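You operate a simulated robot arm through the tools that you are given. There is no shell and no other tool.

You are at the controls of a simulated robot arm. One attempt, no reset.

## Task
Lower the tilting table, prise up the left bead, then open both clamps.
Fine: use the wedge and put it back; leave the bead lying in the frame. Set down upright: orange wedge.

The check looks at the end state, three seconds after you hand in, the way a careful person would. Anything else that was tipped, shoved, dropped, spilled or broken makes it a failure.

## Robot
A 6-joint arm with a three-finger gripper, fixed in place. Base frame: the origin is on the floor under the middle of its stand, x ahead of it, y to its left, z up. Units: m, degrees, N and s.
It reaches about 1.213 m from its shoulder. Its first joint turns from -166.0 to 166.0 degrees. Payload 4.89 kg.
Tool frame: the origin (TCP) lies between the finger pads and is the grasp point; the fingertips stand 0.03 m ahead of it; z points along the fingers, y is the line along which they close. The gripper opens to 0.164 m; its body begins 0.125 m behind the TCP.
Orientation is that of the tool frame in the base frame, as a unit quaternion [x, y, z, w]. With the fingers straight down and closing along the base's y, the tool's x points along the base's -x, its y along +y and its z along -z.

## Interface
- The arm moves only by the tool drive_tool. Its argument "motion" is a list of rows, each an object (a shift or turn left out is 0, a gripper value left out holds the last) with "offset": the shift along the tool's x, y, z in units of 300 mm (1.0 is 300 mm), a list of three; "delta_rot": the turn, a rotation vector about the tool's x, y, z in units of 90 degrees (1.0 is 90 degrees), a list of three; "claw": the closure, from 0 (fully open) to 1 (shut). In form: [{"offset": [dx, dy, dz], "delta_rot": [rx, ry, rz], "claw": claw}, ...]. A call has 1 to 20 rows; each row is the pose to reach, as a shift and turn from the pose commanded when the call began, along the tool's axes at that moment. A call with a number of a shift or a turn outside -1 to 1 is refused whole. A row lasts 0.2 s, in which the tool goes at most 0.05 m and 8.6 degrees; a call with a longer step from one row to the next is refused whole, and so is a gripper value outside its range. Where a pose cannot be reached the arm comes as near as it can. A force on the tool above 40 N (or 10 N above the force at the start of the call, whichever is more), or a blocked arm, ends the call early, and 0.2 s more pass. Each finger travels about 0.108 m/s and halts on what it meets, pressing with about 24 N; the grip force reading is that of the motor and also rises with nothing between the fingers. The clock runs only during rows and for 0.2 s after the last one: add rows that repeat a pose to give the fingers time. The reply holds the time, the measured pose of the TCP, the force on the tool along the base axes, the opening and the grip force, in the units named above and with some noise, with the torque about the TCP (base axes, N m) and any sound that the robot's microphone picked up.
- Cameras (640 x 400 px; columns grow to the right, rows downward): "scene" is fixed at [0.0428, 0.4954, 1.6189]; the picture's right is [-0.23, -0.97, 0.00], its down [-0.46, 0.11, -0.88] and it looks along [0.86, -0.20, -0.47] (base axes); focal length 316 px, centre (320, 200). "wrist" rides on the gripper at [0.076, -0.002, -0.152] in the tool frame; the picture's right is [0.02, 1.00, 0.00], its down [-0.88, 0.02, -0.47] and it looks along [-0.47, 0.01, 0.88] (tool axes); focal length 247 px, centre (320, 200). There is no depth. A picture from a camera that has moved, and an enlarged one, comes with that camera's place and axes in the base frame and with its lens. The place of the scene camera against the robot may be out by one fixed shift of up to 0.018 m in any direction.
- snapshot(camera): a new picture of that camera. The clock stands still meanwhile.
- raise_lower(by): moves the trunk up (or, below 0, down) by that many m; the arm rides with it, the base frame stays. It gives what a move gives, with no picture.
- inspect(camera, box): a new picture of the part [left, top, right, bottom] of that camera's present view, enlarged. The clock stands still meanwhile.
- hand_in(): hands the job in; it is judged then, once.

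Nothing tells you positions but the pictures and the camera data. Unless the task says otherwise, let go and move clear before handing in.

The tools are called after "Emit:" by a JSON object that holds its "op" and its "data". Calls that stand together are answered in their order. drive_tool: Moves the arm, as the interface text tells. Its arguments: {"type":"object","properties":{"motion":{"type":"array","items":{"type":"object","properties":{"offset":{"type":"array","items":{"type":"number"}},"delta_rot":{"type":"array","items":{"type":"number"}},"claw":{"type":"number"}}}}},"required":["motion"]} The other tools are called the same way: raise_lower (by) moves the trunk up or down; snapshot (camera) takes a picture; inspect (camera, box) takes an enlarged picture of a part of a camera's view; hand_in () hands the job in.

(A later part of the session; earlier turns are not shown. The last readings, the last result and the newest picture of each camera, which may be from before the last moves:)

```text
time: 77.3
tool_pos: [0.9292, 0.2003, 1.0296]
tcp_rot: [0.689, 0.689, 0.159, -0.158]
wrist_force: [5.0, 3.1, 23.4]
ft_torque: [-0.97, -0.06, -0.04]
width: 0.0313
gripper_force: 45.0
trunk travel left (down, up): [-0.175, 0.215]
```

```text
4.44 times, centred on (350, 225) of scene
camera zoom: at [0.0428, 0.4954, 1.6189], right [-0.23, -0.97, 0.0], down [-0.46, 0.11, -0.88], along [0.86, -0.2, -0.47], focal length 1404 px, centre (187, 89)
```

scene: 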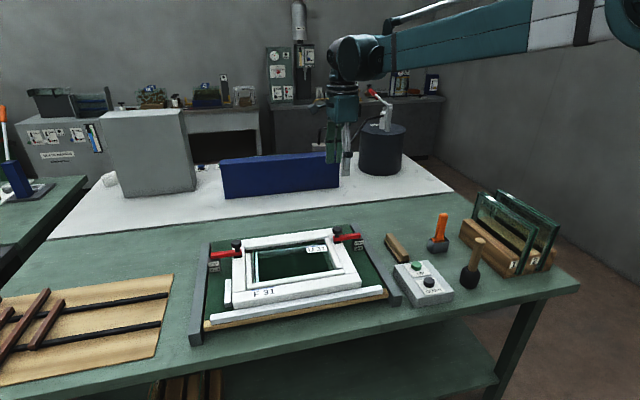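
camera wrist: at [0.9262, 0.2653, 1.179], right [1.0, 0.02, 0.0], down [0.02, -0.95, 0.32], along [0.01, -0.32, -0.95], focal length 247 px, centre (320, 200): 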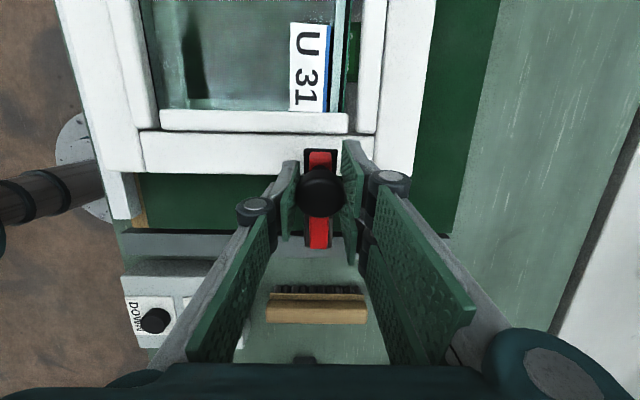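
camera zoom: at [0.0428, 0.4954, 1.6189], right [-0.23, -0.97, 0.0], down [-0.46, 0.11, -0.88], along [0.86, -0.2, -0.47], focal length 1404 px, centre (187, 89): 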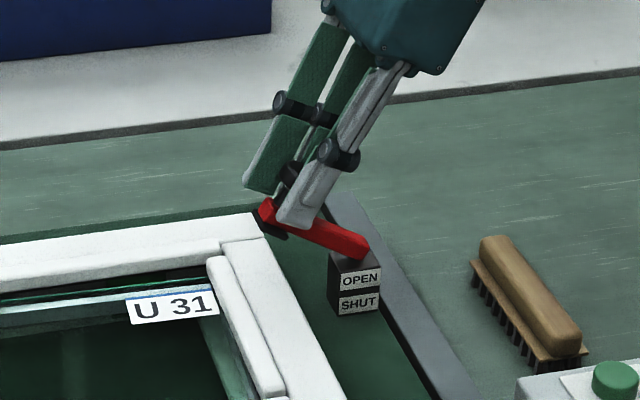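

The lever is about 32° up and the hinge itself is nearly free; the loads come from small arc mismatch. A better fit gives the pivot at (y 0.150, z 0.955), radius 90 mm. Continuing.

Emit:
{"op": "drive_tool", "data": {"motion": [{"offset": [-0.0052, 0, -0.0114], "delta_rot": [0, 0.01, 0]}, {"offset": [-0.0104, 0, -0.0228], "delta_rot": [0, 0.033, 0]}, {"offset": [-0.0183, 0, -0.0332], "delta_rot": [0, 0.06, 0]}, {"offset": [-0.0262, 0, -0.0435], "delta_rot": [0, 0.089, 0]}, {"offset": [-0.035, 0, -0.0532], "delta_rot": [0, 0.116, 0]}, {"offset": [-0.0439, 0, -0.0629], "delta_rot": [0, 0.144, 0]}, {"offset": [-0.0535, 0, -0.0717], "delta_rot": [0, 0.172, 0]}, {"offset": [-0.0631, 0, -0.0805], "delta_rot": [0, 0.2, 0]}, {"offset": [-0.0631, 0, -0.0805], "delta_rot": [0, 0.2, 0]}]}}

Emit:
{"op": "inspect", "data": {"camera": "scene", "box": [300, 170, 420, 270]}}

```text
time: 79.3
tool_pos: [0.9292, 0.1723, 1.0424]
tcp_rot: [0.656, 0.655, 0.266, -0.265]
wrist_force: [13.1, 10.1, 27.5]
ft_torque: [0.21, -0.17, -0.03]
width: 0.0312
gripper_force: 45.1
trunk travel left (down, up): [-0.175, 0.215]
```

```text
4.00 times, centred on (360, 220) of scene
camera zoom: at [0.0428, 0.4954, 1.6189], right [-0.23, -0.97, 0.0], down [-0.46, 0.11, -0.88], along [0.86, -0.2, -0.47], focal length 1263 px, centre (160, 120)
```

zoom: 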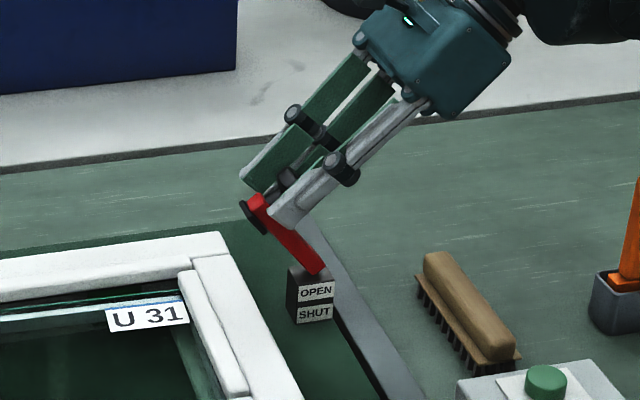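

The lever is about 46° open. Readings show my arc radius is slightly short (tool pushed outward), so I'll use pivot (0.140, 0.950) with radius 101 mm and continue.

Emit:
{"op": "drive_tool", "data": {"motion": [{"offset": [0.0115, 0.003, -0.0038], "delta_rot": [0, 0, 0]}, {"offset": [0.004, 0.003, -0.0165], "delta_rot": [0, 0.028, 0]}, {"offset": [-0.003, 0.003, -0.0296], "delta_rot": [0, 0.0556, 0]}, {"offset": [-0.011, 0.003, -0.0418], "delta_rot": [0, 0.083, 0]}, {"offset": [-0.0193, 0.003, -0.0539], "delta_rot": [0, 0.111, 0]}, {"offset": [-0.0285, 0.003, -0.0652], "delta_rot": [0, 0.131, 0]}, {"offset": [-0.0378, 0.003, -0.0765], "delta_rot": [0, 0.15, 0]}, {"offset": [-0.048, 0.003, -0.087], "delta_rot": [0, 0.165, 0]}, {"offset": [-0.0582, 0.003, -0.0976], "delta_rot": [0, 0.178, 0]}, {"offset": [-0.0582, 0.003, -0.0976], "delta_rot": [0, 0.178, 0]}]}}

Emit:
{"op": "inspect", "data": {"camera": "scene", "box": [300, 170, 420, 270]}}

Emit:
{"op": "snapshot", "data": {"camera": "scene"}}

```text
time: 80.0
tool_pos: [0.9292, 0.1685, 1.0431]
tcp_rot: [0.651, 0.65, 0.276, -0.278]
wrist_force: [-0.2, 2.0, -18.0]
ft_torque: [0.46, -0.14, -0.15]
width: 0.0314
gripper_force: 45.1
trunk travel left (down, up): [-0.175, 0.215]
stopped in row 3: the force on the tool passed its limit at 46 N (the readings are from after the stop); the commanded pose is now the measured one
```

```text
4.00 times, centred on (360, 220) of scene
camera zoom: at [0.0428, 0.4954, 1.6189], right [-0.23, -0.97, 0.0], down [-0.46, 0.11, -0.88], along [0.86, -0.2, -0.47], focal length 1263 px, centre (160, 120)
```

zoom: 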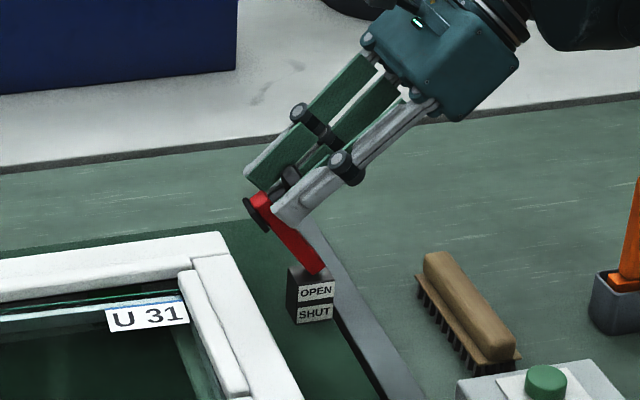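

```text
taken
```

scene: 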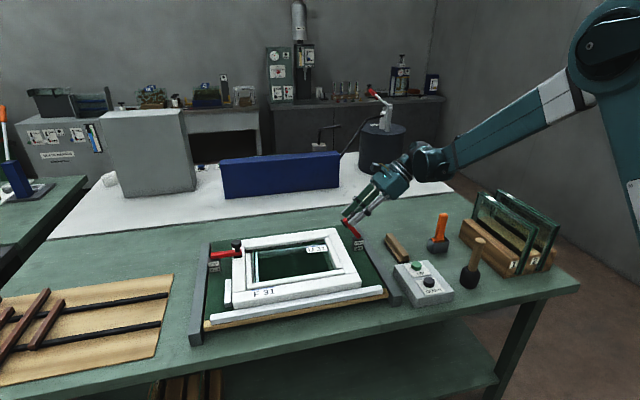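

About 52° open now; the system is stiff, so I'll go in 5° steps and correct with the measured force each time.

Emit:
{"op": "drive_tool", "data": {"motion": [{"offset": [-0.0055, 0, -0.0055], "delta_rot": [0, 0.018, 0]}, {"offset": [-0.011, 0, -0.0131], "delta_rot": [0, 0.037, 0]}, {"offset": [-0.016, 0, -0.0207], "delta_rot": [0, 0.0556, 0]}]}}

```text
time: 80.8
tool_pos: [0.9285, 0.1608, 1.0457]
tcp_rot: [0.637, 0.638, 0.304, -0.307]
wrist_force: [-8.3, -0.8, -31.7]
ft_torque: [0.32, 0.07, 0.04]
width: 0.0315
gripper_force: 44.8
trunk travel left (down, up): [-0.175, 0.215]
```

Slightly too high now (pull of ~32 N downward), so the radius is nearer 89 mm. Correcting inward and stepping on.

Emit:
{"op": "drive_tool", "data": {"motion": [{"offset": [-0.0076, 0, -0.0025], "delta_rot": [0, 0.01, 0]}, {"offset": [-0.0136, 0, -0.0105], "delta_rot": [0, 0.03, 0]}, {"offset": [-0.0192, 0, -0.0184], "delta_rot": [0, 0.0556, 0]}]}}

Emit:
{"op": "inspect", "data": {"camera": "scene", "box": [300, 170, 420, 270]}}

```text
time: 81.5
tool_pos: [0.93, 0.1537, 1.0445]
tcp_rot: [0.624, 0.623, 0.333, -0.334]
wrist_force: [19.3, 3.6, 10.3]
ft_torque: [0.18, -0.08, -0.1]
width: 0.0314
gripper_force: 45.5
trunk travel left (down, up): [-0.175, 0.215]
```

```text
4.00 times, centred on (360, 220) of scene
camera zoom: at [0.0428, 0.4954, 1.6189], right [-0.23, -0.97, 0.0], down [-0.46, 0.11, -0.88], along [0.86, -0.2, -0.47], focal length 1263 px, centre (160, 120)
```

zoom: 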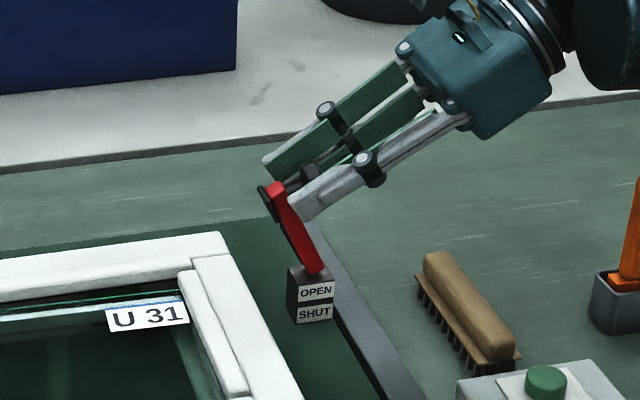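

About 60° open and forces are modest. Two more steps along the arc.

Emit:
{"op": "drive_tool", "data": {"motion": [{"offset": [-0.0066, 0.002, -0.0117], "delta_rot": [0, 0.015, 0]}, {"offset": [-0.0142, 0.002, -0.0226], "delta_rot": [0, 0.03, 0]}, {"offset": [-0.0228, 0.002, -0.033], "delta_rot": [0, 0.04, 0]}, {"offset": [-0.0313, 0.002, -0.0433], "delta_rot": [0, 0.05, 0]}]}}

Emit:
{"op": "inspect", "data": {"camera": "scene", "box": [300, 170, 420, 270]}}

```text
time: 82.5
tool_pos: [0.9287, 0.1377, 1.0451]
tcp_rot: [0.611, 0.61, 0.357, -0.358]
wrist_force: [18.5, 10.9, 22.2]
ft_torque: [1.17, -0.12, -0.07]
width: 0.0312
gripper_force: 44.9
trunk travel left (down, up): [-0.175, 0.215]
```

```text
4.00 times, centred on (360, 220) of scene
camera zoom: at [0.0428, 0.4954, 1.6189], right [-0.23, -0.97, 0.0], down [-0.46, 0.11, -0.88], along [0.86, -0.2, -0.47], focal length 1263 px, centre (160, 120)
```

zoom: 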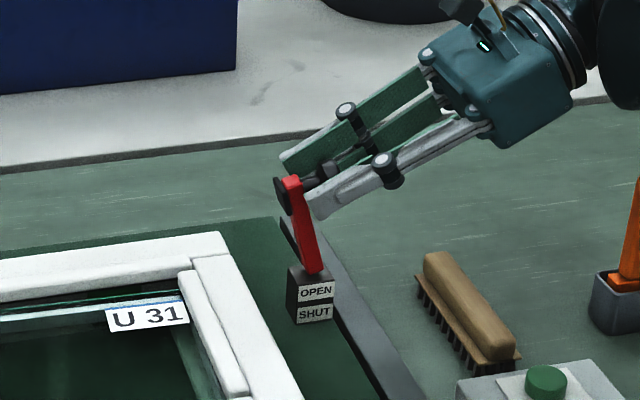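

About 72° open. Correcting radius slightly upward and continuing toward vertical.

Emit:
{"op": "drive_tool", "data": {"motion": [{"offset": [-0.0007, 0.003, -0.0073], "delta_rot": [0, 0.01, 0]}, {"offset": [-0.0067, 0.003, -0.0173], "delta_rot": [0, 0.025, 0]}, {"offset": [-0.0155, 0.003, -0.0276], "delta_rot": [0, 0.04, 0]}, {"offset": [-0.0241, 0.003, -0.0383], "delta_rot": [0, 0.05, 0]}, {"offset": [-0.0339, 0.003, -0.0478], "delta_rot": [0, 0.06, 0]}]}}

Emit:
{"op": "inspect", "data": {"camera": "scene", "box": [300, 170, 420, 270]}}

```text
time: 83.8
tool_pos: [0.93, 0.1212, 1.0398]
tcp_rot: [0.593, 0.593, 0.384, -0.387]
wrist_force: [-23.8, 17.7, -21.2]
ft_torque: [0.96, -0.06, 0.09]
width: 0.0313
gripper_force: 45.1
trunk travel left (down, up): [-0.175, 0.215]
```

```text
4.00 times, centred on (360, 220) of scene
camera zoom: at [0.0428, 0.4954, 1.6189], right [-0.23, -0.97, 0.0], down [-0.46, 0.11, -0.88], along [0.86, -0.2, -0.47], focal length 1263 px, centre (160, 120)
```

zoom: 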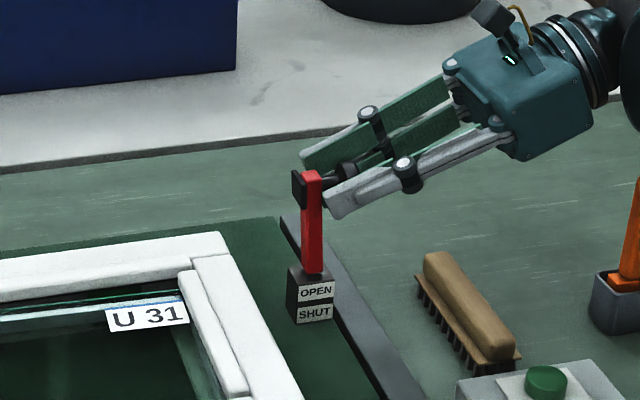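

The lever is nearly vertical. One more small nudge past it, then I'll check whether it stays.

Emit:
{"op": "drive_tool", "data": {"motion": [{"offset": [-0.005, -0.002, -0.002], "delta_rot": [0, 0.005, 0]}, {"offset": [-0.0098, -0.003, -0.0072], "delta_rot": [0, 0.015, 0]}, {"offset": [-0.0144, -0.003, -0.0119], "delta_rot": [0, 0.025, 0]}]}}

Emit:
{"op": "inspect", "data": {"camera": "scene", "box": [320, 190, 400, 270]}}

```text
time: 84.5
tool_pos: [0.9298, 0.1152, 1.0384]
tcp_rot: [0.584, 0.587, 0.395, -0.399]
wrist_force: [-35.4, 20.3, -17.8]
ft_torque: [1.01, -0.01, 0.16]
width: 0.0313
gripper_force: 44.6
trunk travel left (down, up): [-0.175, 0.215]
```

```text
5.00 times, centred on (360, 230) of scene
camera zoom: at [0.0428, 0.4954, 1.6189], right [-0.23, -0.97, 0.0], down [-0.46, 0.11, -0.88], along [0.86, -0.2, -0.47], focal length 1579 px, centre (120, 50)
```

zoom: 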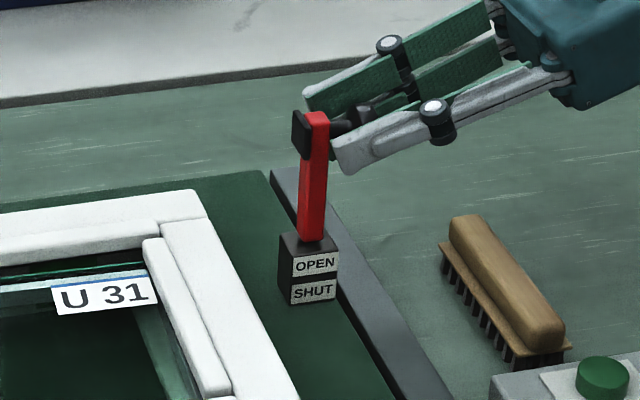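

The lever stands vertical with the knob pointing outward. I'll release it and see whether it stays.

Emit:
{"op": "drive_tool", "data": {"motion": [{"claw": 0.9}, {"claw": 0.75}, {"claw": 0.6}, {"claw": 0.5}, {"claw": 0.5}, {"claw": 0.5}]}}

Emit:
{"op": "inspect", "data": {"camera": "scene", "box": [320, 190, 400, 270]}}

Emit:
{"op": "snapshot", "data": {"camera": "wrist"}}

```text
time: 86.0
tool_pos: [0.931, 0.1143, 1.0397]
tcp_rot: [0.585, 0.584, 0.397, -0.398]
wrist_force: [0.0, 0.2, 0.0]
ft_torque: [0.0, 0.0, -0.03]
width: 0.082
gripper_force: 0.1
trunk travel left (down, up): [-0.175, 0.215]
```

```text
5.00 times, centred on (360, 230) of scene
camera zoom: at [0.0428, 0.4954, 1.6189], right [-0.23, -0.97, 0.0], down [-0.46, 0.11, -0.88], along [0.86, -0.2, -0.47], focal length 1579 px, centre (120, 50)
```

zoom: 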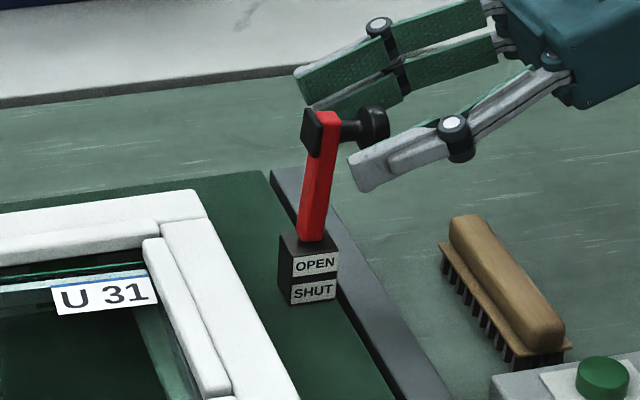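

```text
taken
camera wrist: at [0.9281, 0.0004, 1.1657], right [1.0, 0.01, 0.02], down [0.02, -0.76, -0.64], along [0.01, 0.64, -0.76], focal length 247 px, centre (320, 200)
```

wrist: 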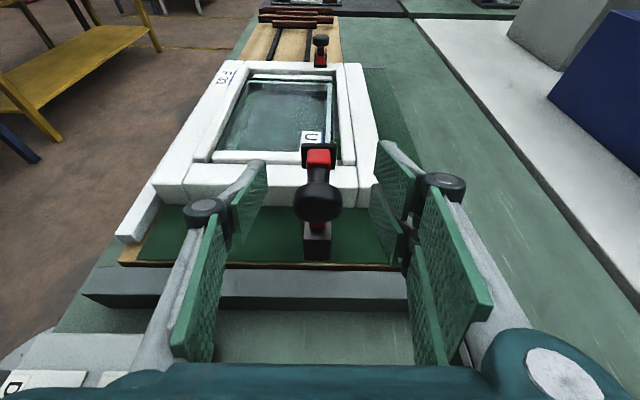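

The right clamp swung past vertical and stays open. I'll back off along the gripper's axis, rise, and return the tool to vertical.

Emit:
{"op": "drive_tool", "data": {"motion": [{"offset": [0, 0, -0.1], "claw": 0.4}, {"offset": [0, 0, -0.2], "claw": 0.4}, {"offset": [0.15, 0, -0.26], "claw": 0.4}, {"offset": [0.3, 0, -0.32], "claw": 0.4}, {"offset": [0.45, 0, -0.38], "claw": 0.4}, {"offset": [0.45, 0, -0.38], "delta_rot": [0, -0.085, 0]}, {"offset": [0.45, 0, -0.38], "delta_rot": [0, -0.17, 0]}, {"offset": [0.45, 0, -0.38], "delta_rot": [0, -0.255, 0]}, {"offset": [0.45, 0, -0.38], "delta_rot": [0, -0.34, 0]}, {"offset": [0.45, 0, -0.38], "delta_rot": [0, -0.425, 0]}, {"offset": [0.45, 0, -0.38], "delta_rot": [0, -0.51, 0]}, {"offset": [0.45, 0, -0.38], "delta_rot": [0, -0.595, 0]}, {"offset": [0.45, 0, -0.38], "delta_rot": [0, -0.68, 0]}, {"offset": [0.45, 0, -0.38], "delta_rot": [0, -0.755, 0]}, {"offset": [0.45, 0, -0.38], "delta_rot": [0, -0.755, 0]}]}}

Emit:
{"op": "snapshot", "data": {"camera": "scene"}}

Emit:
{"op": "snapshot", "data": {"camera": "wrist"}}

```text
time: 89.2
tool_pos: [0.9306, 0.058, 1.2082]
tcp_rot: [0.707, 0.707, 0.001, -0.002]
wrist_force: [0.2, 0.6, 0.8]
ft_torque: [-0.05, 0.01, -0.02]
width: 0.0984
gripper_force: 0.0
trunk travel left (down, up): [-0.175, 0.215]
```

```text
taken
```

scene: 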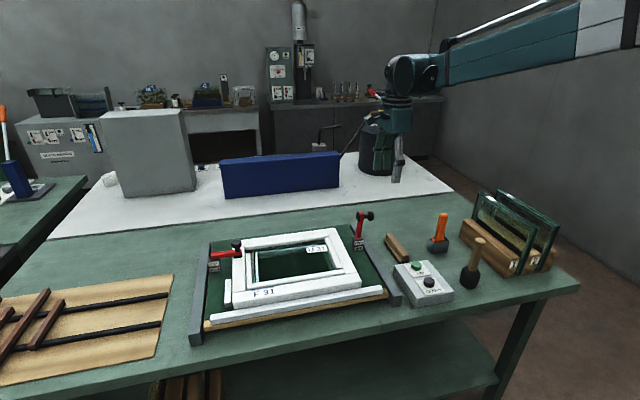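

```text
taken
camera wrist: at [0.9277, 0.1334, 1.3592], right [1.0, 0.02, 0.0], down [0.02, -0.88, 0.47], along [0.01, -0.47, -0.88], focal length 247 px, centre (320, 200)
```

wrist: 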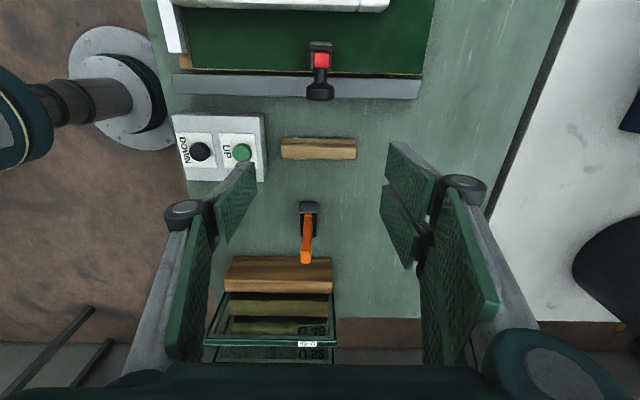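

Right clamp is open and stays; nothing else has moved. Now travelling to the left clamp, staying above everything.

Emit:
{"op": "drive_tool", "data": {"motion": [{"offset": [0.15, 0, -0.03]}, {"offset": [0.3, 0, -0.06]}, {"offset": [0.45, 0, -0.09]}, {"offset": [0.6, 0, -0.12]}, {"offset": [0.75, 0, -0.12]}, {"offset": [0.9, 0, -0.12]}, {"offset": [1.0, 0, -0.12]}]}}

Emit:
{"op": "drive_tool", "data": {"motion": [{"offset": [0.15, 0, 0]}, {"offset": [0.3, 0, 0]}, {"offset": [0.45, 0, 0]}, {"offset": [0.6, 0, 0]}, {"offset": [0.7, 0, 0]}, {"offset": [0.7, 0, 0]}]}}

Emit:
{"op": "snapshot", "data": {"camera": "wrist"}}

Emit:
{"op": "inspect", "data": {"camera": "wrist", "box": [270, 80, 380, 190]}}

```text
time: 90.8
tool_pos: [0.9319, 0.3583, 1.2447]
tcp_rot: [0.707, 0.708, 0.002, -0.002]
wrist_force: [0.5, -0.6, -0.7]
ft_torque: [0.08, 0.06, -0.01]
width: 0.0981
gripper_force: 0.0
trunk travel left (down, up): [-0.175, 0.215]
```

```text
time: 92.2
tool_pos: [0.9317, 0.5677, 1.2465]
tcp_rot: [0.707, 0.708, 0.002, -0.003]
wrist_force: [0.1, 0.7, -0.4]
ft_torque: [-0.07, 0.0, -0.01]
width: 0.0986
gripper_force: 0.1
trunk travel left (down, up): [-0.175, 0.215]
```

```text
taken
camera wrist: at [0.928, 0.6428, 1.3988], right [1.0, 0.02, 0.0], down [0.02, -0.88, 0.47], along [0.01, -0.47, -0.88], focal length 247 px, centre (320, 200)
```

wrist: 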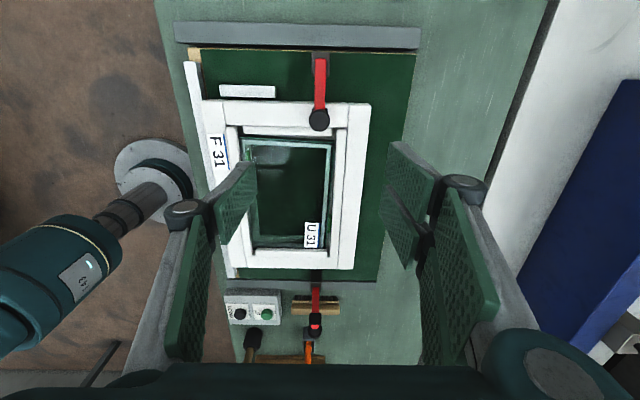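

```text
3.64 times, centred on (325, 135) of wrist
camera zoom: at [0.928, 0.6428, 1.3988], right [1.0, 0.02, 0.0], down [0.02, -0.88, 0.47], along [0.01, -0.47, -0.88], focal length 898 px, centre (302, 436)
```

zoom: 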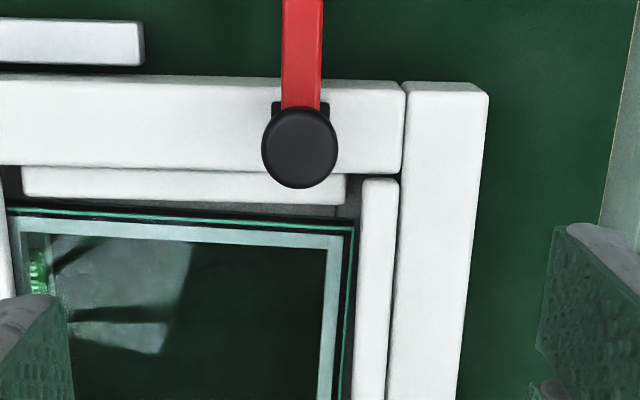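

The left knob is at (0.9285, 0.569). The loose bead lies quietly in its rebate. I'll align and descend around the knob.

Emit:
{"op": "drive_tool", "data": {"motion": [{"offset": [0.007, -0.005, 0.15]}, {"offset": [0.007, -0.005, 0.3]}, {"offset": [0.007, -0.005, 0.45]}, {"offset": [0.007, -0.005, 0.6]}, {"offset": [0.007, -0.005, 0.63]}, {"offset": [0.007, -0.005, 0.63]}]}}

Emit:
{"op": "snapshot", "data": {"camera": "wrist"}}

Emit:
{"op": "inspect", "data": {"camera": "wrist", "box": [270, 100, 380, 210]}}

```text
time: 93.5
tool_pos: [0.9292, 0.5693, 1.0564]
tcp_rot: [0.707, 0.707, 0.002, -0.003]
wrist_force: [0.0, 0.3, 0.3]
ft_torque: [-0.02, 0.03, 0.0]
width: 0.0983
gripper_force: 0.1
trunk travel left (down, up): [-0.175, 0.215]
```

```text
taken
camera wrist: at [0.926, 0.6443, 1.2089], right [1.0, 0.02, 0.0], down [0.02, -0.88, 0.47], along [0.01, -0.47, -0.88], focal length 247 px, centre (320, 200)
```

wrist: 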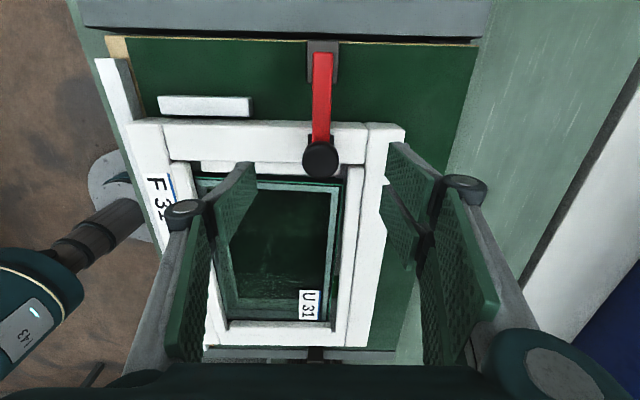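

```text
3.64 times, centred on (325, 155) of wrist
camera zoom: at [0.926, 0.6443, 1.2089], right [1.0, 0.02, 0.0], down [0.02, -0.88, 0.47], along [0.01, -0.47, -0.88], focal length 898 px, centre (302, 364)
```

zoom: 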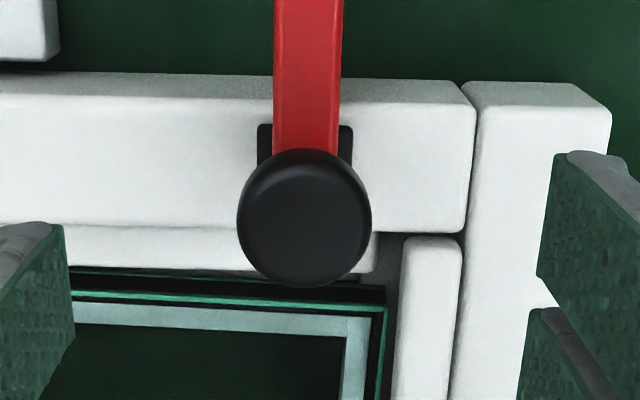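

Aligned within a millimetre. Descending around the knob and closing gently.

Emit:
{"op": "drive_tool", "data": {"motion": [{"offset": [0.001, 0, 0.1]}, {"offset": [0.001, 0, 0.18]}, {"offset": [0.001, 0, 0.213]}, {"offset": [0.001, 0, 0.213]}]}}

Emit:
{"op": "inspect", "data": {"camera": "scene", "box": [190, 190, 290, 280]}}

```text
time: 94.5
tool_pos: [0.9298, 0.5736, 0.9946]
tcp_rot: [0.707, 0.707, 0.002, -0.003]
wrist_force: [0.8, 0.0, -0.9]
ft_torque: [-0.03, 0.02, 0.02]
width: 0.0984
gripper_force: 0.0
trunk travel left (down, up): [-0.175, 0.215]
```

```text
4.44 times, centred on (240, 235) of scene
camera zoom: at [0.0428, 0.4954, 1.6189], right [-0.23, -0.97, 0.0], down [-0.46, 0.11, -0.88], along [0.86, -0.2, -0.47], focal length 1404 px, centre (676, 44)
```

zoom: 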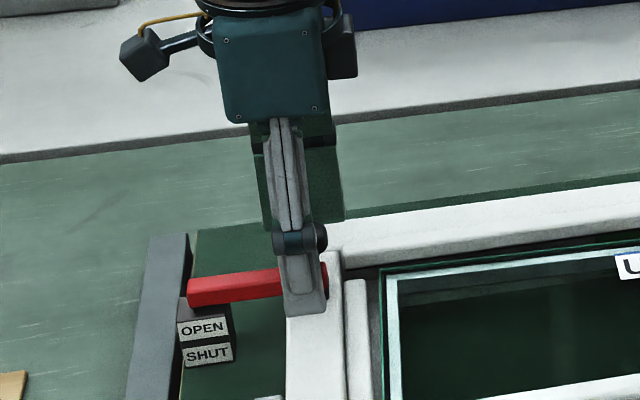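

Emit:
{"op": "drive_tool", "data": {"motion": [{"claw": 0.6}, {"claw": 0.72}, {"claw": 0.78}, {"claw": 0.82}, {"claw": 0.86}, {"claw": 1}, {"claw": 1}, {"claw": 1}]}}

Emit:
{"op": "snapshot", "data": {"camera": "wrist"}}

```text
time: 96.3
tool_pos: [0.9295, 0.5728, 0.9927]
tcp_rot: [0.707, 0.708, 0.001, -0.004]
wrist_force: [-2.7, -1.5, -1.6]
ft_torque: [0.02, 0.03, 0.02]
width: 0.0315
gripper_force: 44.7
trunk travel left (down, up): [-0.175, 0.215]
```

```text
taken
camera wrist: at [0.9262, 0.6473, 1.1467], right [1.0, 0.02, 0.0], down [0.02, -0.88, 0.47], along [0.01, -0.47, -0.88], focal length 247 px, centre (320, 200)
```

wrist: 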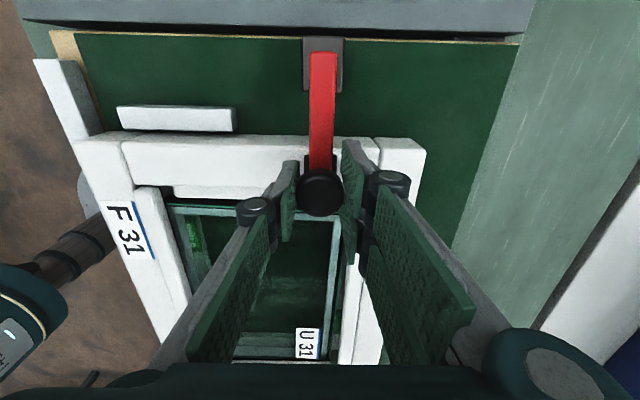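

The left knob is gripped cleanly. Lifting along its arc (pivot ≈ y 0.653, z 0.954), first 10°.

Emit:
{"op": "drive_tool", "data": {"motion": [{"offset": [0.0065, 0, -0.0117], "claw": 1}, {"offset": [0.013, 0, -0.0233], "claw": 1}, {"offset": [0.02, 0, -0.0345], "claw": 1}, {"offset": [0.0277, 0, -0.0453], "claw": 1}]}}

Emit:
{"op": "inspect", "data": {"camera": "scene", "box": [190, 190, 290, 280]}}

```text
time: 97.3
tool_pos: [0.9292, 0.5798, 1.0081]
tcp_rot: [0.707, 0.707, 0.002, -0.003]
wrist_force: [13.6, -24.0, -5.9]
ft_torque: [-1.35, -0.04, 0.03]
width: 0.0316
gripper_force: 44.7
trunk travel left (down, up): [-0.175, 0.215]
```

```text
4.44 times, centred on (240, 235) of scene
camera zoom: at [0.0428, 0.4954, 1.6189], right [-0.23, -0.97, 0.0], down [-0.46, 0.11, -0.88], along [0.86, -0.2, -0.47], focal length 1404 px, centre (676, 44)
```

zoom: 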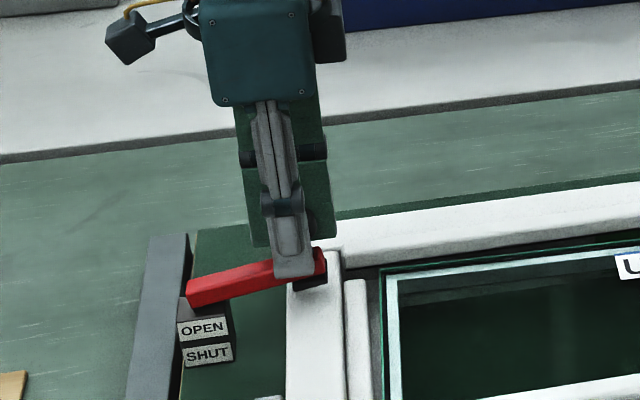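

The left lever is rising. I'll continue to ~25°, tilting the gripper outward along with it and using a slightly larger radius.

Emit:
{"op": "drive_tool", "data": {"motion": [{"offset": [0.006, 0, -0.0117], "delta_rot": [0, -0.028, 0]}, {"offset": [0.015, 0, -0.0223], "delta_rot": [0, -0.0556, 0]}, {"offset": [0.024, 0, -0.0323], "delta_rot": [0, -0.083, 0]}, {"offset": [0.0337, 0, -0.0413], "delta_rot": [0, -0.111, 0]}, {"offset": [0.0433, 0, -0.0503], "delta_rot": [0, -0.139, 0]}, {"offset": [0.0537, 0, -0.059], "delta_rot": [0, -0.167, 0]}]}}

Emit:
{"op": "inspect", "data": {"camera": "scene", "box": [190, 190, 290, 280]}}

```text
time: 98.2
tool_pos: [0.93, 0.5876, 1.0163]
tcp_rot: [0.705, 0.706, -0.047, 0.045]
wrist_force: [10.7, -5.0, 2.0]
ft_torque: [-0.1, 0.15, -0.06]
width: 0.0314
gripper_force: 45.6
trunk travel left (down, up): [-0.175, 0.215]
stopped in row 4: the force on the tool passed its limit at 41 N (the readings are from after the stop); the commanded pose is now the measured one
```

```text
4.44 times, centred on (240, 235) of scene
camera zoom: at [0.0428, 0.4954, 1.6189], right [-0.23, -0.97, 0.0], down [-0.46, 0.11, -0.88], along [0.86, -0.2, -0.47], focal length 1404 px, centre (676, 44)
```

zoom: 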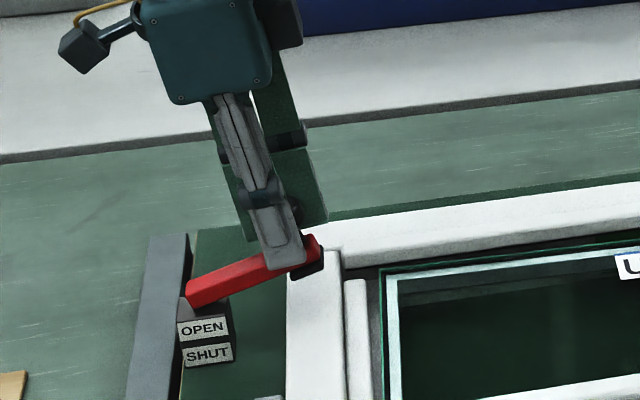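

Around 17° and relaxed again after a force trip. Continuing in finer steps.

Emit:
{"op": "drive_tool", "data": {"motion": [{"offset": [0.0038, 0, -0.0053], "delta_rot": [0, -0.012, 0]}, {"offset": [0.0077, 0, -0.0107], "delta_rot": [0, -0.025, 0]}, {"offset": [0.0117, 0, -0.016], "delta_rot": [0, -0.037, 0]}, {"offset": [0.0157, 0, -0.0212], "delta_rot": [0, -0.05, 0]}, {"offset": [0.0157, 0, -0.0212], "delta_rot": [0, -0.05, 0]}]}}

```text
time: 99.4
tool_pos: [0.9295, 0.5924, 1.022]
tcp_rot: [0.703, 0.704, -0.074, 0.073]
wrist_force: [2.9, -14.8, -1.5]
ft_torque: [-1.03, 0.07, -0.04]
width: 0.0315
gripper_force: 45.2
trunk travel left (down, up): [-0.175, 0.215]
```

Good; loads are moderate. Next 10°.

Emit:
{"op": "drive_tool", "data": {"motion": [{"offset": [0.0036, 0, -0.0055], "delta_rot": [0, -0.01, 0]}, {"offset": [0.0072, 0, -0.011], "delta_rot": [0, -0.02, 0]}, {"offset": [0.0114, 0, -0.0162], "delta_rot": [0, -0.032, 0]}, {"offset": [0.0156, 0, -0.0214], "delta_rot": [0, -0.045, 0]}, {"offset": [0.02, 0, -0.0262], "delta_rot": [0, -0.057, 0]}, {"offset": [0.0245, 0, -0.0308], "delta_rot": [0, -0.07, 0]}, {"offset": [0.0292, 0, -0.0355], "delta_rot": [0, -0.082, 0]}, {"offset": [0.034, 0, -0.0403], "delta_rot": [0, -0.095, 0]}, {"offset": [0.034, 0, -0.0403], "delta_rot": [0, -0.095, 0]}]}}

Emit:
{"op": "inspect", "data": {"camera": "scene", "box": [180, 180, 300, 280]}}

```text
time: 101.4
tool_pos: [0.9296, 0.6051, 1.0331]
tcp_rot: [0.696, 0.697, -0.125, 0.124]
wrist_force: [17.7, -15.5, -4.8]
ft_torque: [-1.3, -0.01, -0.06]
width: 0.0317
gripper_force: 45.2
trunk travel left (down, up): [-0.175, 0.215]
```

```text
4.00 times, centred on (240, 230) of scene
camera zoom: at [0.0428, 0.4954, 1.6189], right [-0.23, -0.97, 0.0], down [-0.46, 0.11, -0.88], along [0.86, -0.2, -0.47], focal length 1263 px, centre (640, 80)
```

zoom: 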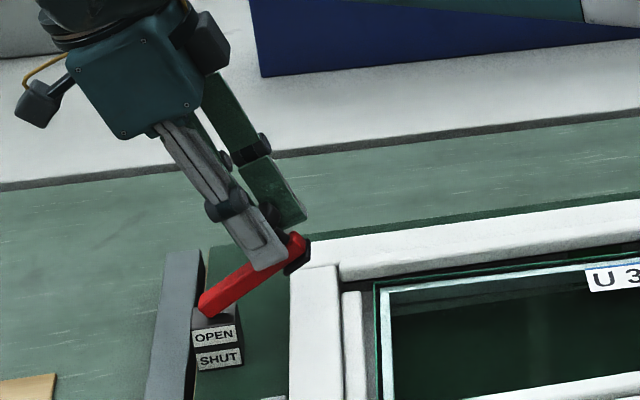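

At ~32°, loads fine. Next 10°.

Emit:
{"op": "drive_tool", "data": {"motion": [{"offset": [0.0042, 0, -0.0051], "delta_rot": [0, -0.01, 0]}, {"offset": [0.0083, 0, -0.0102], "delta_rot": [0, -0.02, 0]}, {"offset": [0.0128, 0, -0.0151], "delta_rot": [0, -0.03, 0]}, {"offset": [0.0172, 0, -0.0199], "delta_rot": [0, -0.04, 0]}, {"offset": [0.0218, 0, -0.0247], "delta_rot": [0, -0.048, 0]}, {"offset": [0.0264, 0, -0.0294], "delta_rot": [0, -0.055, 0]}, {"offset": [0.0313, 0, -0.034], "delta_rot": [0, -0.062, 0]}, {"offset": [0.0362, 0, -0.0385], "delta_rot": [0, -0.07, 0]}, {"offset": [0.0362, 0, -0.0385], "delta_rot": [0, -0.07, 0]}]}}

Emit:
{"op": "inspect", "data": {"camera": "scene", "box": [180, 180, 300, 280]}}

```text
time: 103.4
tool_pos: [0.9286, 0.6186, 1.0402]
tcp_rot: [0.688, 0.688, -0.164, 0.162]
wrist_force: [34.2, -15.7, 9.7]
ft_torque: [-0.95, -0.13, 0.05]
width: 0.0314
gripper_force: 44.8
trunk travel left (down, up): [-0.175, 0.215]
```

```text
4.00 times, centred on (240, 230) of scene
camera zoom: at [0.0428, 0.4954, 1.6189], right [-0.23, -0.97, 0.0], down [-0.46, 0.11, -0.88], along [0.86, -0.2, -0.47], focal length 1263 px, centre (640, 80)
```

zoom: 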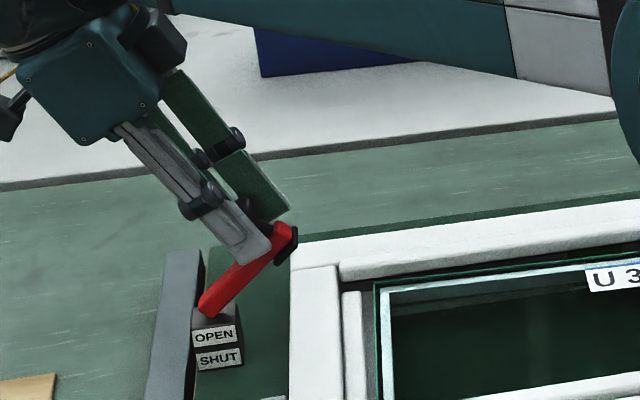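

At ~42°. There's some side load in x, so I'll shift 1 mm in +x and continue the next 10°.

Emit:
{"op": "drive_tool", "data": {"motion": [{"offset": [0.001, 0.0035, -0.002], "delta_rot": [0, 0, 0]}, {"offset": [0.0079, 0.0035, -0.011], "delta_rot": [0, -0.01, 0]}, {"offset": [0.0127, 0.0035, -0.0157], "delta_rot": [0, -0.018, 0]}, {"offset": [0.0174, 0.0035, -0.0203], "delta_rot": [0, -0.027, 0]}, {"offset": [0.0223, 0.0035, -0.0247], "delta_rot": [0, -0.036, 0]}, {"offset": [0.0272, 0.0035, -0.029], "delta_rot": [0, -0.044, 0]}, {"offset": [0.0323, 0.0035, -0.0334], "delta_rot": [0, -0.05, 0]}, {"offset": [0.0375, 0.0035, -0.0377], "delta_rot": [0, -0.055, 0]}, {"offset": [0.0375, 0.0035, -0.0377], "delta_rot": [0, -0.055, 0]}]}}

Emit:
{"op": "inspect", "data": {"camera": "scene", "box": [180, 180, 300, 280]}}

```text
time: 105.4
tool_pos: [0.929, 0.6329, 1.0445]
tcp_rot: [0.68, 0.68, -0.194, 0.192]
wrist_force: [12.4, -17.0, 13.8]
ft_torque: [-1.2, -0.01, -0.09]
width: 0.0314
gripper_force: 45.1
trunk travel left (down, up): [-0.175, 0.215]
```

```text
4.00 times, centred on (240, 230) of scene
camera zoom: at [0.0428, 0.4954, 1.6189], right [-0.23, -0.97, 0.0], down [-0.46, 0.11, -0.88], along [0.86, -0.2, -0.47], focal length 1263 px, centre (640, 80)
```

zoom: 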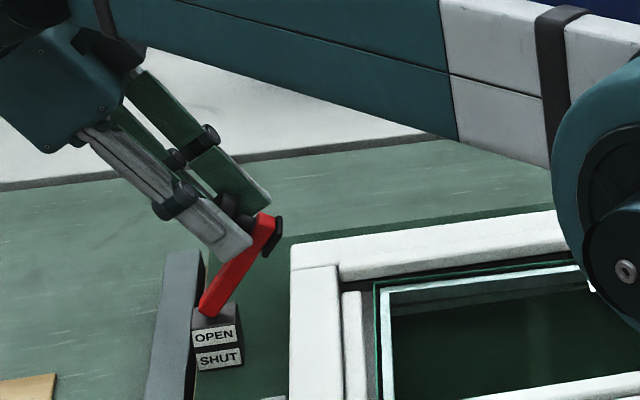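

About 52° now. The robot's forearm is swinging into the camera's view, so I'll check the whole scene for clearance.

Emit:
{"op": "snapshot", "data": {"camera": "scene"}}

```text
taken
```

scene: 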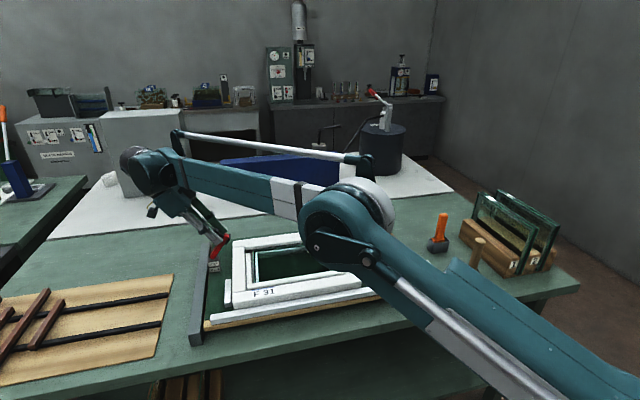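

Clearances look fine. I'll go on another 10°, easing the tilt back a little since the arm is stretching.

Emit:
{"op": "drive_tool", "data": {"motion": [{"offset": [-0.0015, 0.001, -0.0018], "delta_rot": [0, 0, 0]}, {"offset": [0.0083, 0.001, -0.0106], "delta_rot": [0, 0, 0]}, {"offset": [0.0135, 0.001, -0.0148], "delta_rot": [0, 0.005, 0]}, {"offset": [0.0188, 0.001, -0.019], "delta_rot": [0, 0.01, 0]}, {"offset": [0.0241, 0.001, -0.0231], "delta_rot": [0, 0.02, 0]}, {"offset": [0.0294, 0.001, -0.0272], "delta_rot": [0, 0.03, 0]}, {"offset": [0.0349, 0.001, -0.031], "delta_rot": [0, 0.04, 0]}, {"offset": [0.0404, 0.001, -0.0348], "delta_rot": [0, 0.05, 0]}, {"offset": [0.0404, 0.001, -0.0348], "delta_rot": [0, 0.05, 0]}]}}

Emit:
{"op": "inspect", "data": {"camera": "scene", "box": [160, 180, 280, 280]}}

```text
time: 107.4
tool_pos: [0.9296, 0.6497, 1.0475]
tcp_rot: [0.688, 0.687, -0.165, 0.166]
wrist_force: [-4.7, -12.5, 11.6]
ft_torque: [-1.06, 0.17, -0.24]
width: 0.0318
gripper_force: 45.0
trunk travel left (down, up): [-0.175, 0.215]
```

```text
4.00 times, centred on (220, 230) of scene
camera zoom: at [0.0428, 0.4954, 1.6189], right [-0.23, -0.97, 0.0], down [-0.46, 0.11, -0.88], along [0.86, -0.2, -0.47], focal length 1263 px, centre (720, 80)
```

zoom: 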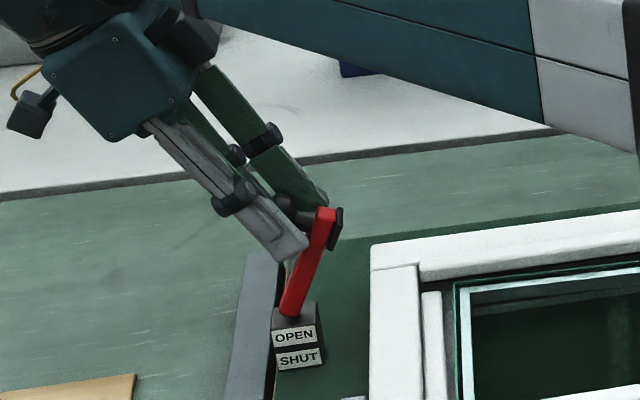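

The lever is at roughly 65°. Continuing over the top while reducing tilt.

Emit:
{"op": "drive_tool", "data": {"motion": [{"offset": [0.0058, 0, -0.0045], "delta_rot": [0, 0.005, 0]}, {"offset": [0.0115, 0, -0.0075], "delta_rot": [0, 0.01, 0]}, {"offset": [0.0176, 0, -0.0103], "delta_rot": [0, 0.02, 0]}, {"offset": [0.0237, 0, -0.013], "delta_rot": [0, 0.03, 0]}, {"offset": [0.0298, 0, -0.0155], "delta_rot": [0, 0.04, 0]}, {"offset": [0.036, 0, -0.018], "delta_rot": [0, 0.05, 0]}, {"offset": [0.0424, 0, -0.0204], "delta_rot": [0, 0.06, 0]}, {"offset": [0.0487, 0, -0.0227], "delta_rot": [0, 0.07, 0]}, {"offset": [0.0487, 0, -0.0227], "delta_rot": [0, 0.07, 0]}]}}

Emit:
{"op": "inspect", "data": {"camera": "scene", "box": [160, 180, 280, 280]}}

```text
time: 109.4
tool_pos: [0.9304, 0.6665, 1.048]
tcp_rot: [0.695, 0.696, -0.128, 0.128]
wrist_force: [-2.2, -12.4, 13.1]
ft_torque: [-1.22, 0.15, -0.3]
width: 0.0319
gripper_force: 44.9
trunk travel left (down, up): [-0.175, 0.215]
```

```text
4.00 times, centred on (220, 230) of scene
camera zoom: at [0.0428, 0.4954, 1.6189], right [-0.23, -0.97, 0.0], down [-0.46, 0.11, -0.88], along [0.86, -0.2, -0.47], focal length 1263 px, centre (720, 80)
```

zoom: 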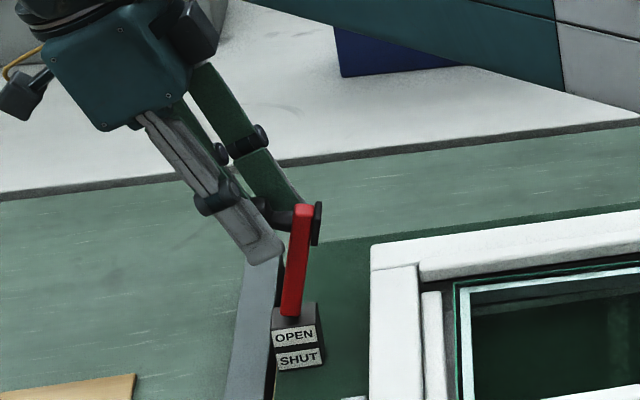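

About 79° now. Pushing the last 15° to pass vertical.

Emit:
{"op": "drive_tool", "data": {"motion": [{"offset": [0.0065, 0, -0.002], "delta_rot": [0, 0.005, 0]}, {"offset": [0.0131, 0, -0.004], "delta_rot": [0, 0.01, 0]}, {"offset": [0.02, 0, -0.005], "delta_rot": [0, 0.015, 0]}, {"offset": [0.0267, 0, -0.0059], "delta_rot": [0, 0.02, 0]}, {"offset": [0.0334, 0, -0.0067], "delta_rot": [0, 0.025, 0]}, {"offset": [0.04, 0, -0.0074], "delta_rot": [0, 0.03, 0]}, {"offset": [0.0469, 0, -0.0076], "delta_rot": [0, 0.037, 0]}, {"offset": [0.0537, 0, -0.0078], "delta_rot": [0, 0.045, 0]}, {"offset": [0.0604, 0, -0.0081], "delta_rot": [0, 0.052, 0]}, {"offset": [0.067, 0, -0.0083], "delta_rot": [0, 0.06, 0]}, {"offset": [0.067, 0, -0.0083], "delta_rot": [0, 0.06, 0]}]}}

Emit:
{"op": "inspect", "data": {"camera": "scene", "box": [160, 180, 280, 280]}}

```text
time: 111.8
tool_pos: [0.9291, 0.6864, 1.0426]
tcp_rot: [0.701, 0.701, -0.095, 0.094]
wrist_force: [10.8, -3.5, 10.3]
ft_torque: [-0.71, 0.27, -0.7]
width: 0.0314
gripper_force: 44.9
trunk travel left (down, up): [-0.175, 0.215]
```

```text
4.00 times, centred on (220, 230) of scene
camera zoom: at [0.0428, 0.4954, 1.6189], right [-0.23, -0.97, 0.0], down [-0.46, 0.11, -0.88], along [0.86, -0.2, -0.47], focal length 1263 px, centre (720, 80)
```

zoom: 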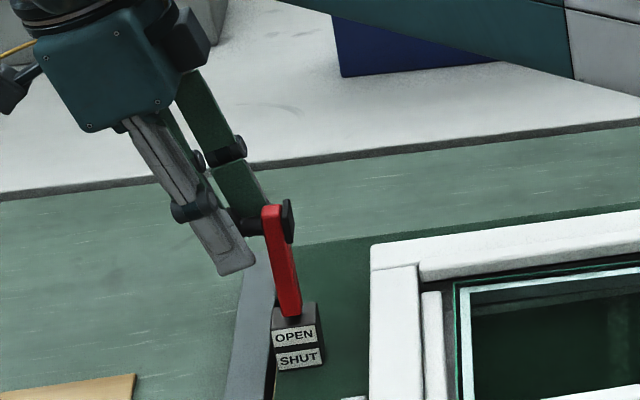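

The left lever is past vertical, leaning outward. Releasing it gently.

Emit:
{"op": "drive_tool", "data": {"motion": [{"claw": 0.9}, {"claw": 0.75}, {"claw": 0.6}, {"claw": 0.5}, {"claw": 0.4}, {"claw": 0.4}, {"claw": 0.4}]}}

Emit:
{"op": "inspect", "data": {"camera": "scene", "box": [160, 180, 280, 280]}}

Emit:
{"op": "snapshot", "data": {"camera": "wrist"}}

```text
time: 113.4
tool_pos: [0.9298, 0.6862, 1.0422]
tcp_rot: [0.7, 0.701, -0.095, 0.095]
wrist_force: [-0.3, -0.4, -0.1]
ft_torque: [0.01, 0.0, 0.03]
width: 0.0981
gripper_force: 0.1
trunk travel left (down, up): [-0.175, 0.215]
```

```text
4.00 times, centred on (220, 230) of scene
camera zoom: at [0.0428, 0.4954, 1.6189], right [-0.23, -0.97, 0.0], down [-0.46, 0.11, -0.88], along [0.86, -0.2, -0.47], focal length 1263 px, centre (720, 80)
```

zoom: 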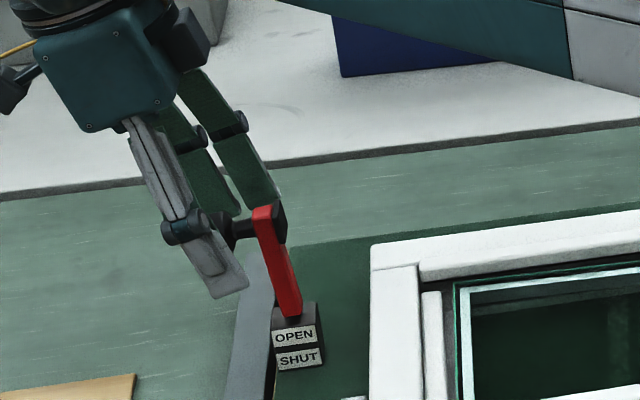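

```text
taken
camera wrist: at [0.9259, 0.8007, 1.1683], right [1.0, 0.02, -0.01], down [0.02, -0.72, 0.69], along [0.01, -0.69, -0.72], focal length 247 px, centre (320, 200)
```

wrist: 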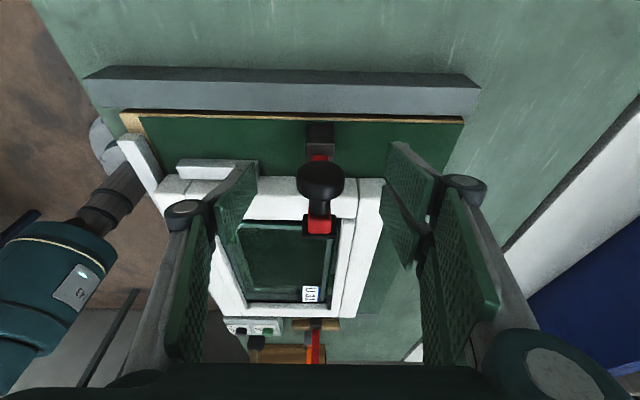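

Both clamps are open. Lifting the gripper straight up clear of the left lever and bringing it upright and back toward the middle.

Emit:
{"op": "drive_tool", "data": {"motion": [{"offset": [-0.02, 0, -0.07]}, {"offset": [-0.05, 0, -0.18]}, {"offset": [-0.09, 0, -0.32]}, {"offset": [-0.133, 0, -0.47]}, {"offset": [-0.17, 0, -0.6], "delta_rot": [0, 0.05, 0]}, {"offset": [-0.27, 0, -0.66], "delta_rot": [0, 0.11, 0]}, {"offset": [-0.4, 0, -0.69], "delta_rot": [0, 0.171, 0]}, {"offset": [-0.5, 0, -0.72], "delta_rot": [0, 0.171, 0]}, {"offset": [-0.5, 0, -0.72], "delta_rot": [0, 0.171, 0]}]}}

Emit:
{"op": "snapshot", "data": {"camera": "scene"}}

Emit:
{"op": "snapshot", "data": {"camera": "wrist"}}

```text
time: 115.4
tool_pos: [0.9334, 0.5976, 1.2909]
tcp_rot: [0.707, 0.707, -0.001, 0.0]
wrist_force: [1.3, -0.3, -0.8]
ft_torque: [-0.01, 0.23, 0.01]
width: 0.0983
gripper_force: 0.1
trunk travel left (down, up): [-0.175, 0.215]
```

```text
taken
```

scene: 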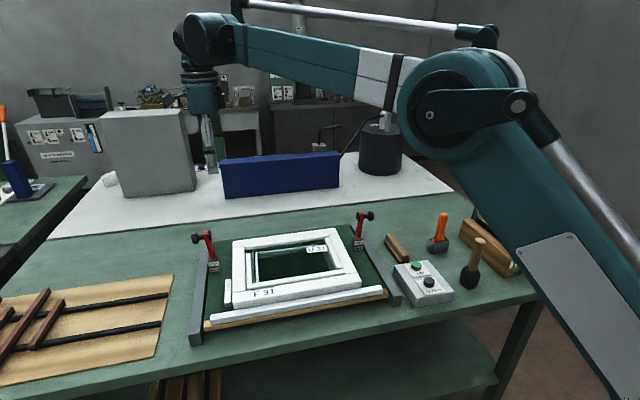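

```text
taken
camera wrist: at [0.9291, 0.6729, 1.4426], right [1.0, 0.02, 0.0], down [0.02, -0.88, 0.47], along [0.01, -0.47, -0.88], focal length 247 px, centre (320, 200)
```

wrist: 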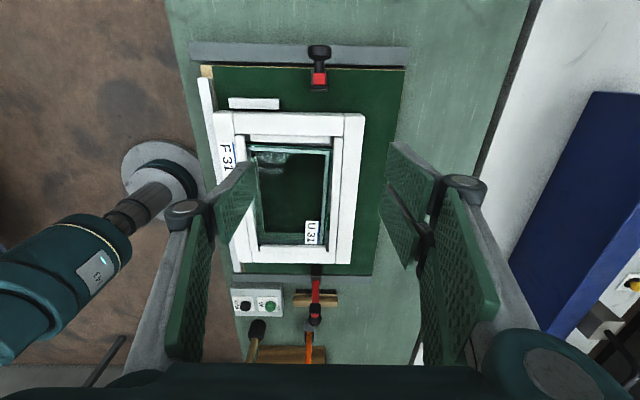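

Both levers stand open. Now a careful final check of the bead, frame, glass and wedge.

Emit:
{"op": "inspect", "data": {"camera": "scene", "box": [185, 210, 385, 335]}}

Emit:
{"op": "inspect", "data": {"camera": "scene", "box": [225, 235, 295, 295]}}

Emit:
{"op": "inspect", "data": {"camera": "wrist", "box": [210, 80, 380, 190]}}

Emit:
{"op": "inspect", "data": {"camera": "scene", "box": [375, 195, 535, 310]}}

```text
3.20 times, centred on (285, 272) of scene
camera zoom: at [0.0428, 0.4954, 1.6189], right [-0.23, -0.97, 0.0], down [-0.46, 0.11, -0.88], along [0.86, -0.2, -0.47], focal length 1011 px, centre (432, -32)
```

zoom: 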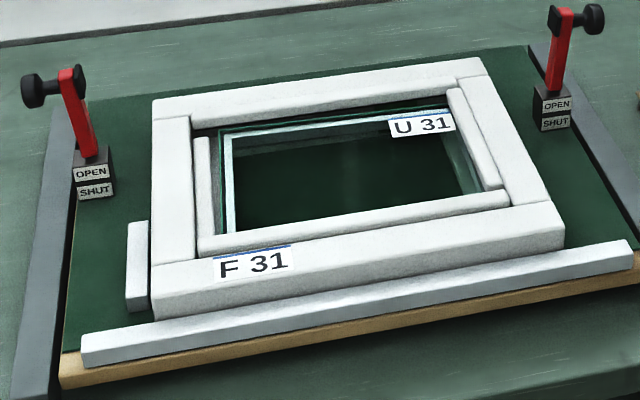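

```text
6.67 times, centred on (260, 265) of scene
camera zoom: at [0.0428, 0.4954, 1.6189], right [-0.23, -0.97, 0.0], down [-0.46, 0.11, -0.88], along [0.86, -0.2, -0.47], focal length 2106 px, centre (720, -233)
```

zoom: 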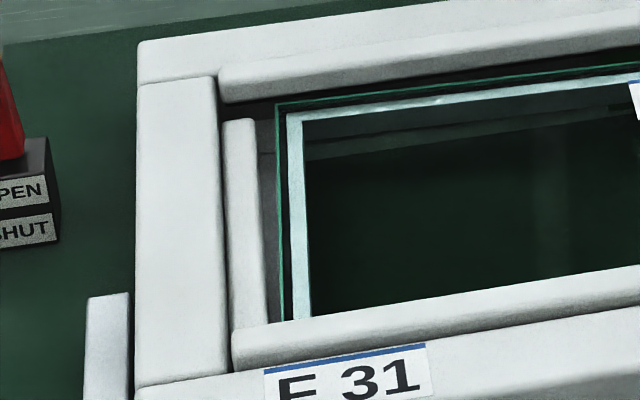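

```text
3.64 times, centred on (295, 135) of wrist
camera zoom: at [0.9291, 0.6729, 1.4426], right [1.0, 0.02, 0.0], down [0.02, -0.88, 0.47], along [0.01, -0.47, -0.88], focal length 898 px, centre (411, 436)
```

zoom: 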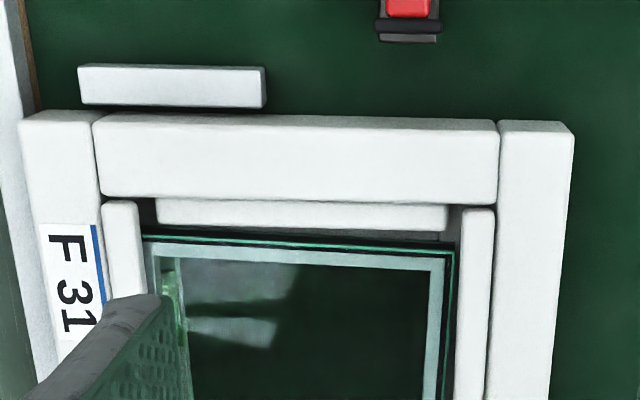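

```text
3.48 times, centred on (455, 252) of scene
camera zoom: at [0.0428, 0.4954, 1.6189], right [-0.23, -0.97, 0.0], down [-0.46, 0.11, -0.88], along [0.86, -0.2, -0.47], focal length 1098 px, centre (-150, 17)
```

zoom: 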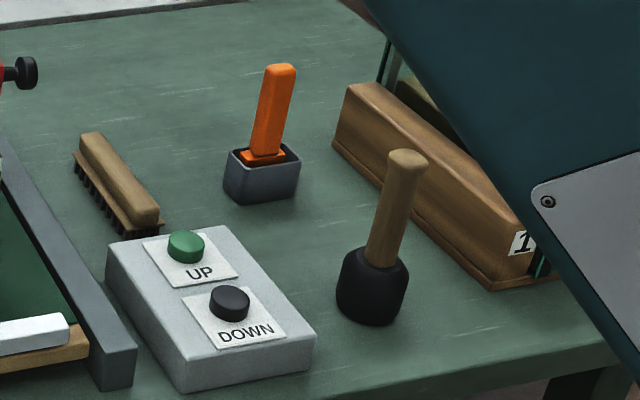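

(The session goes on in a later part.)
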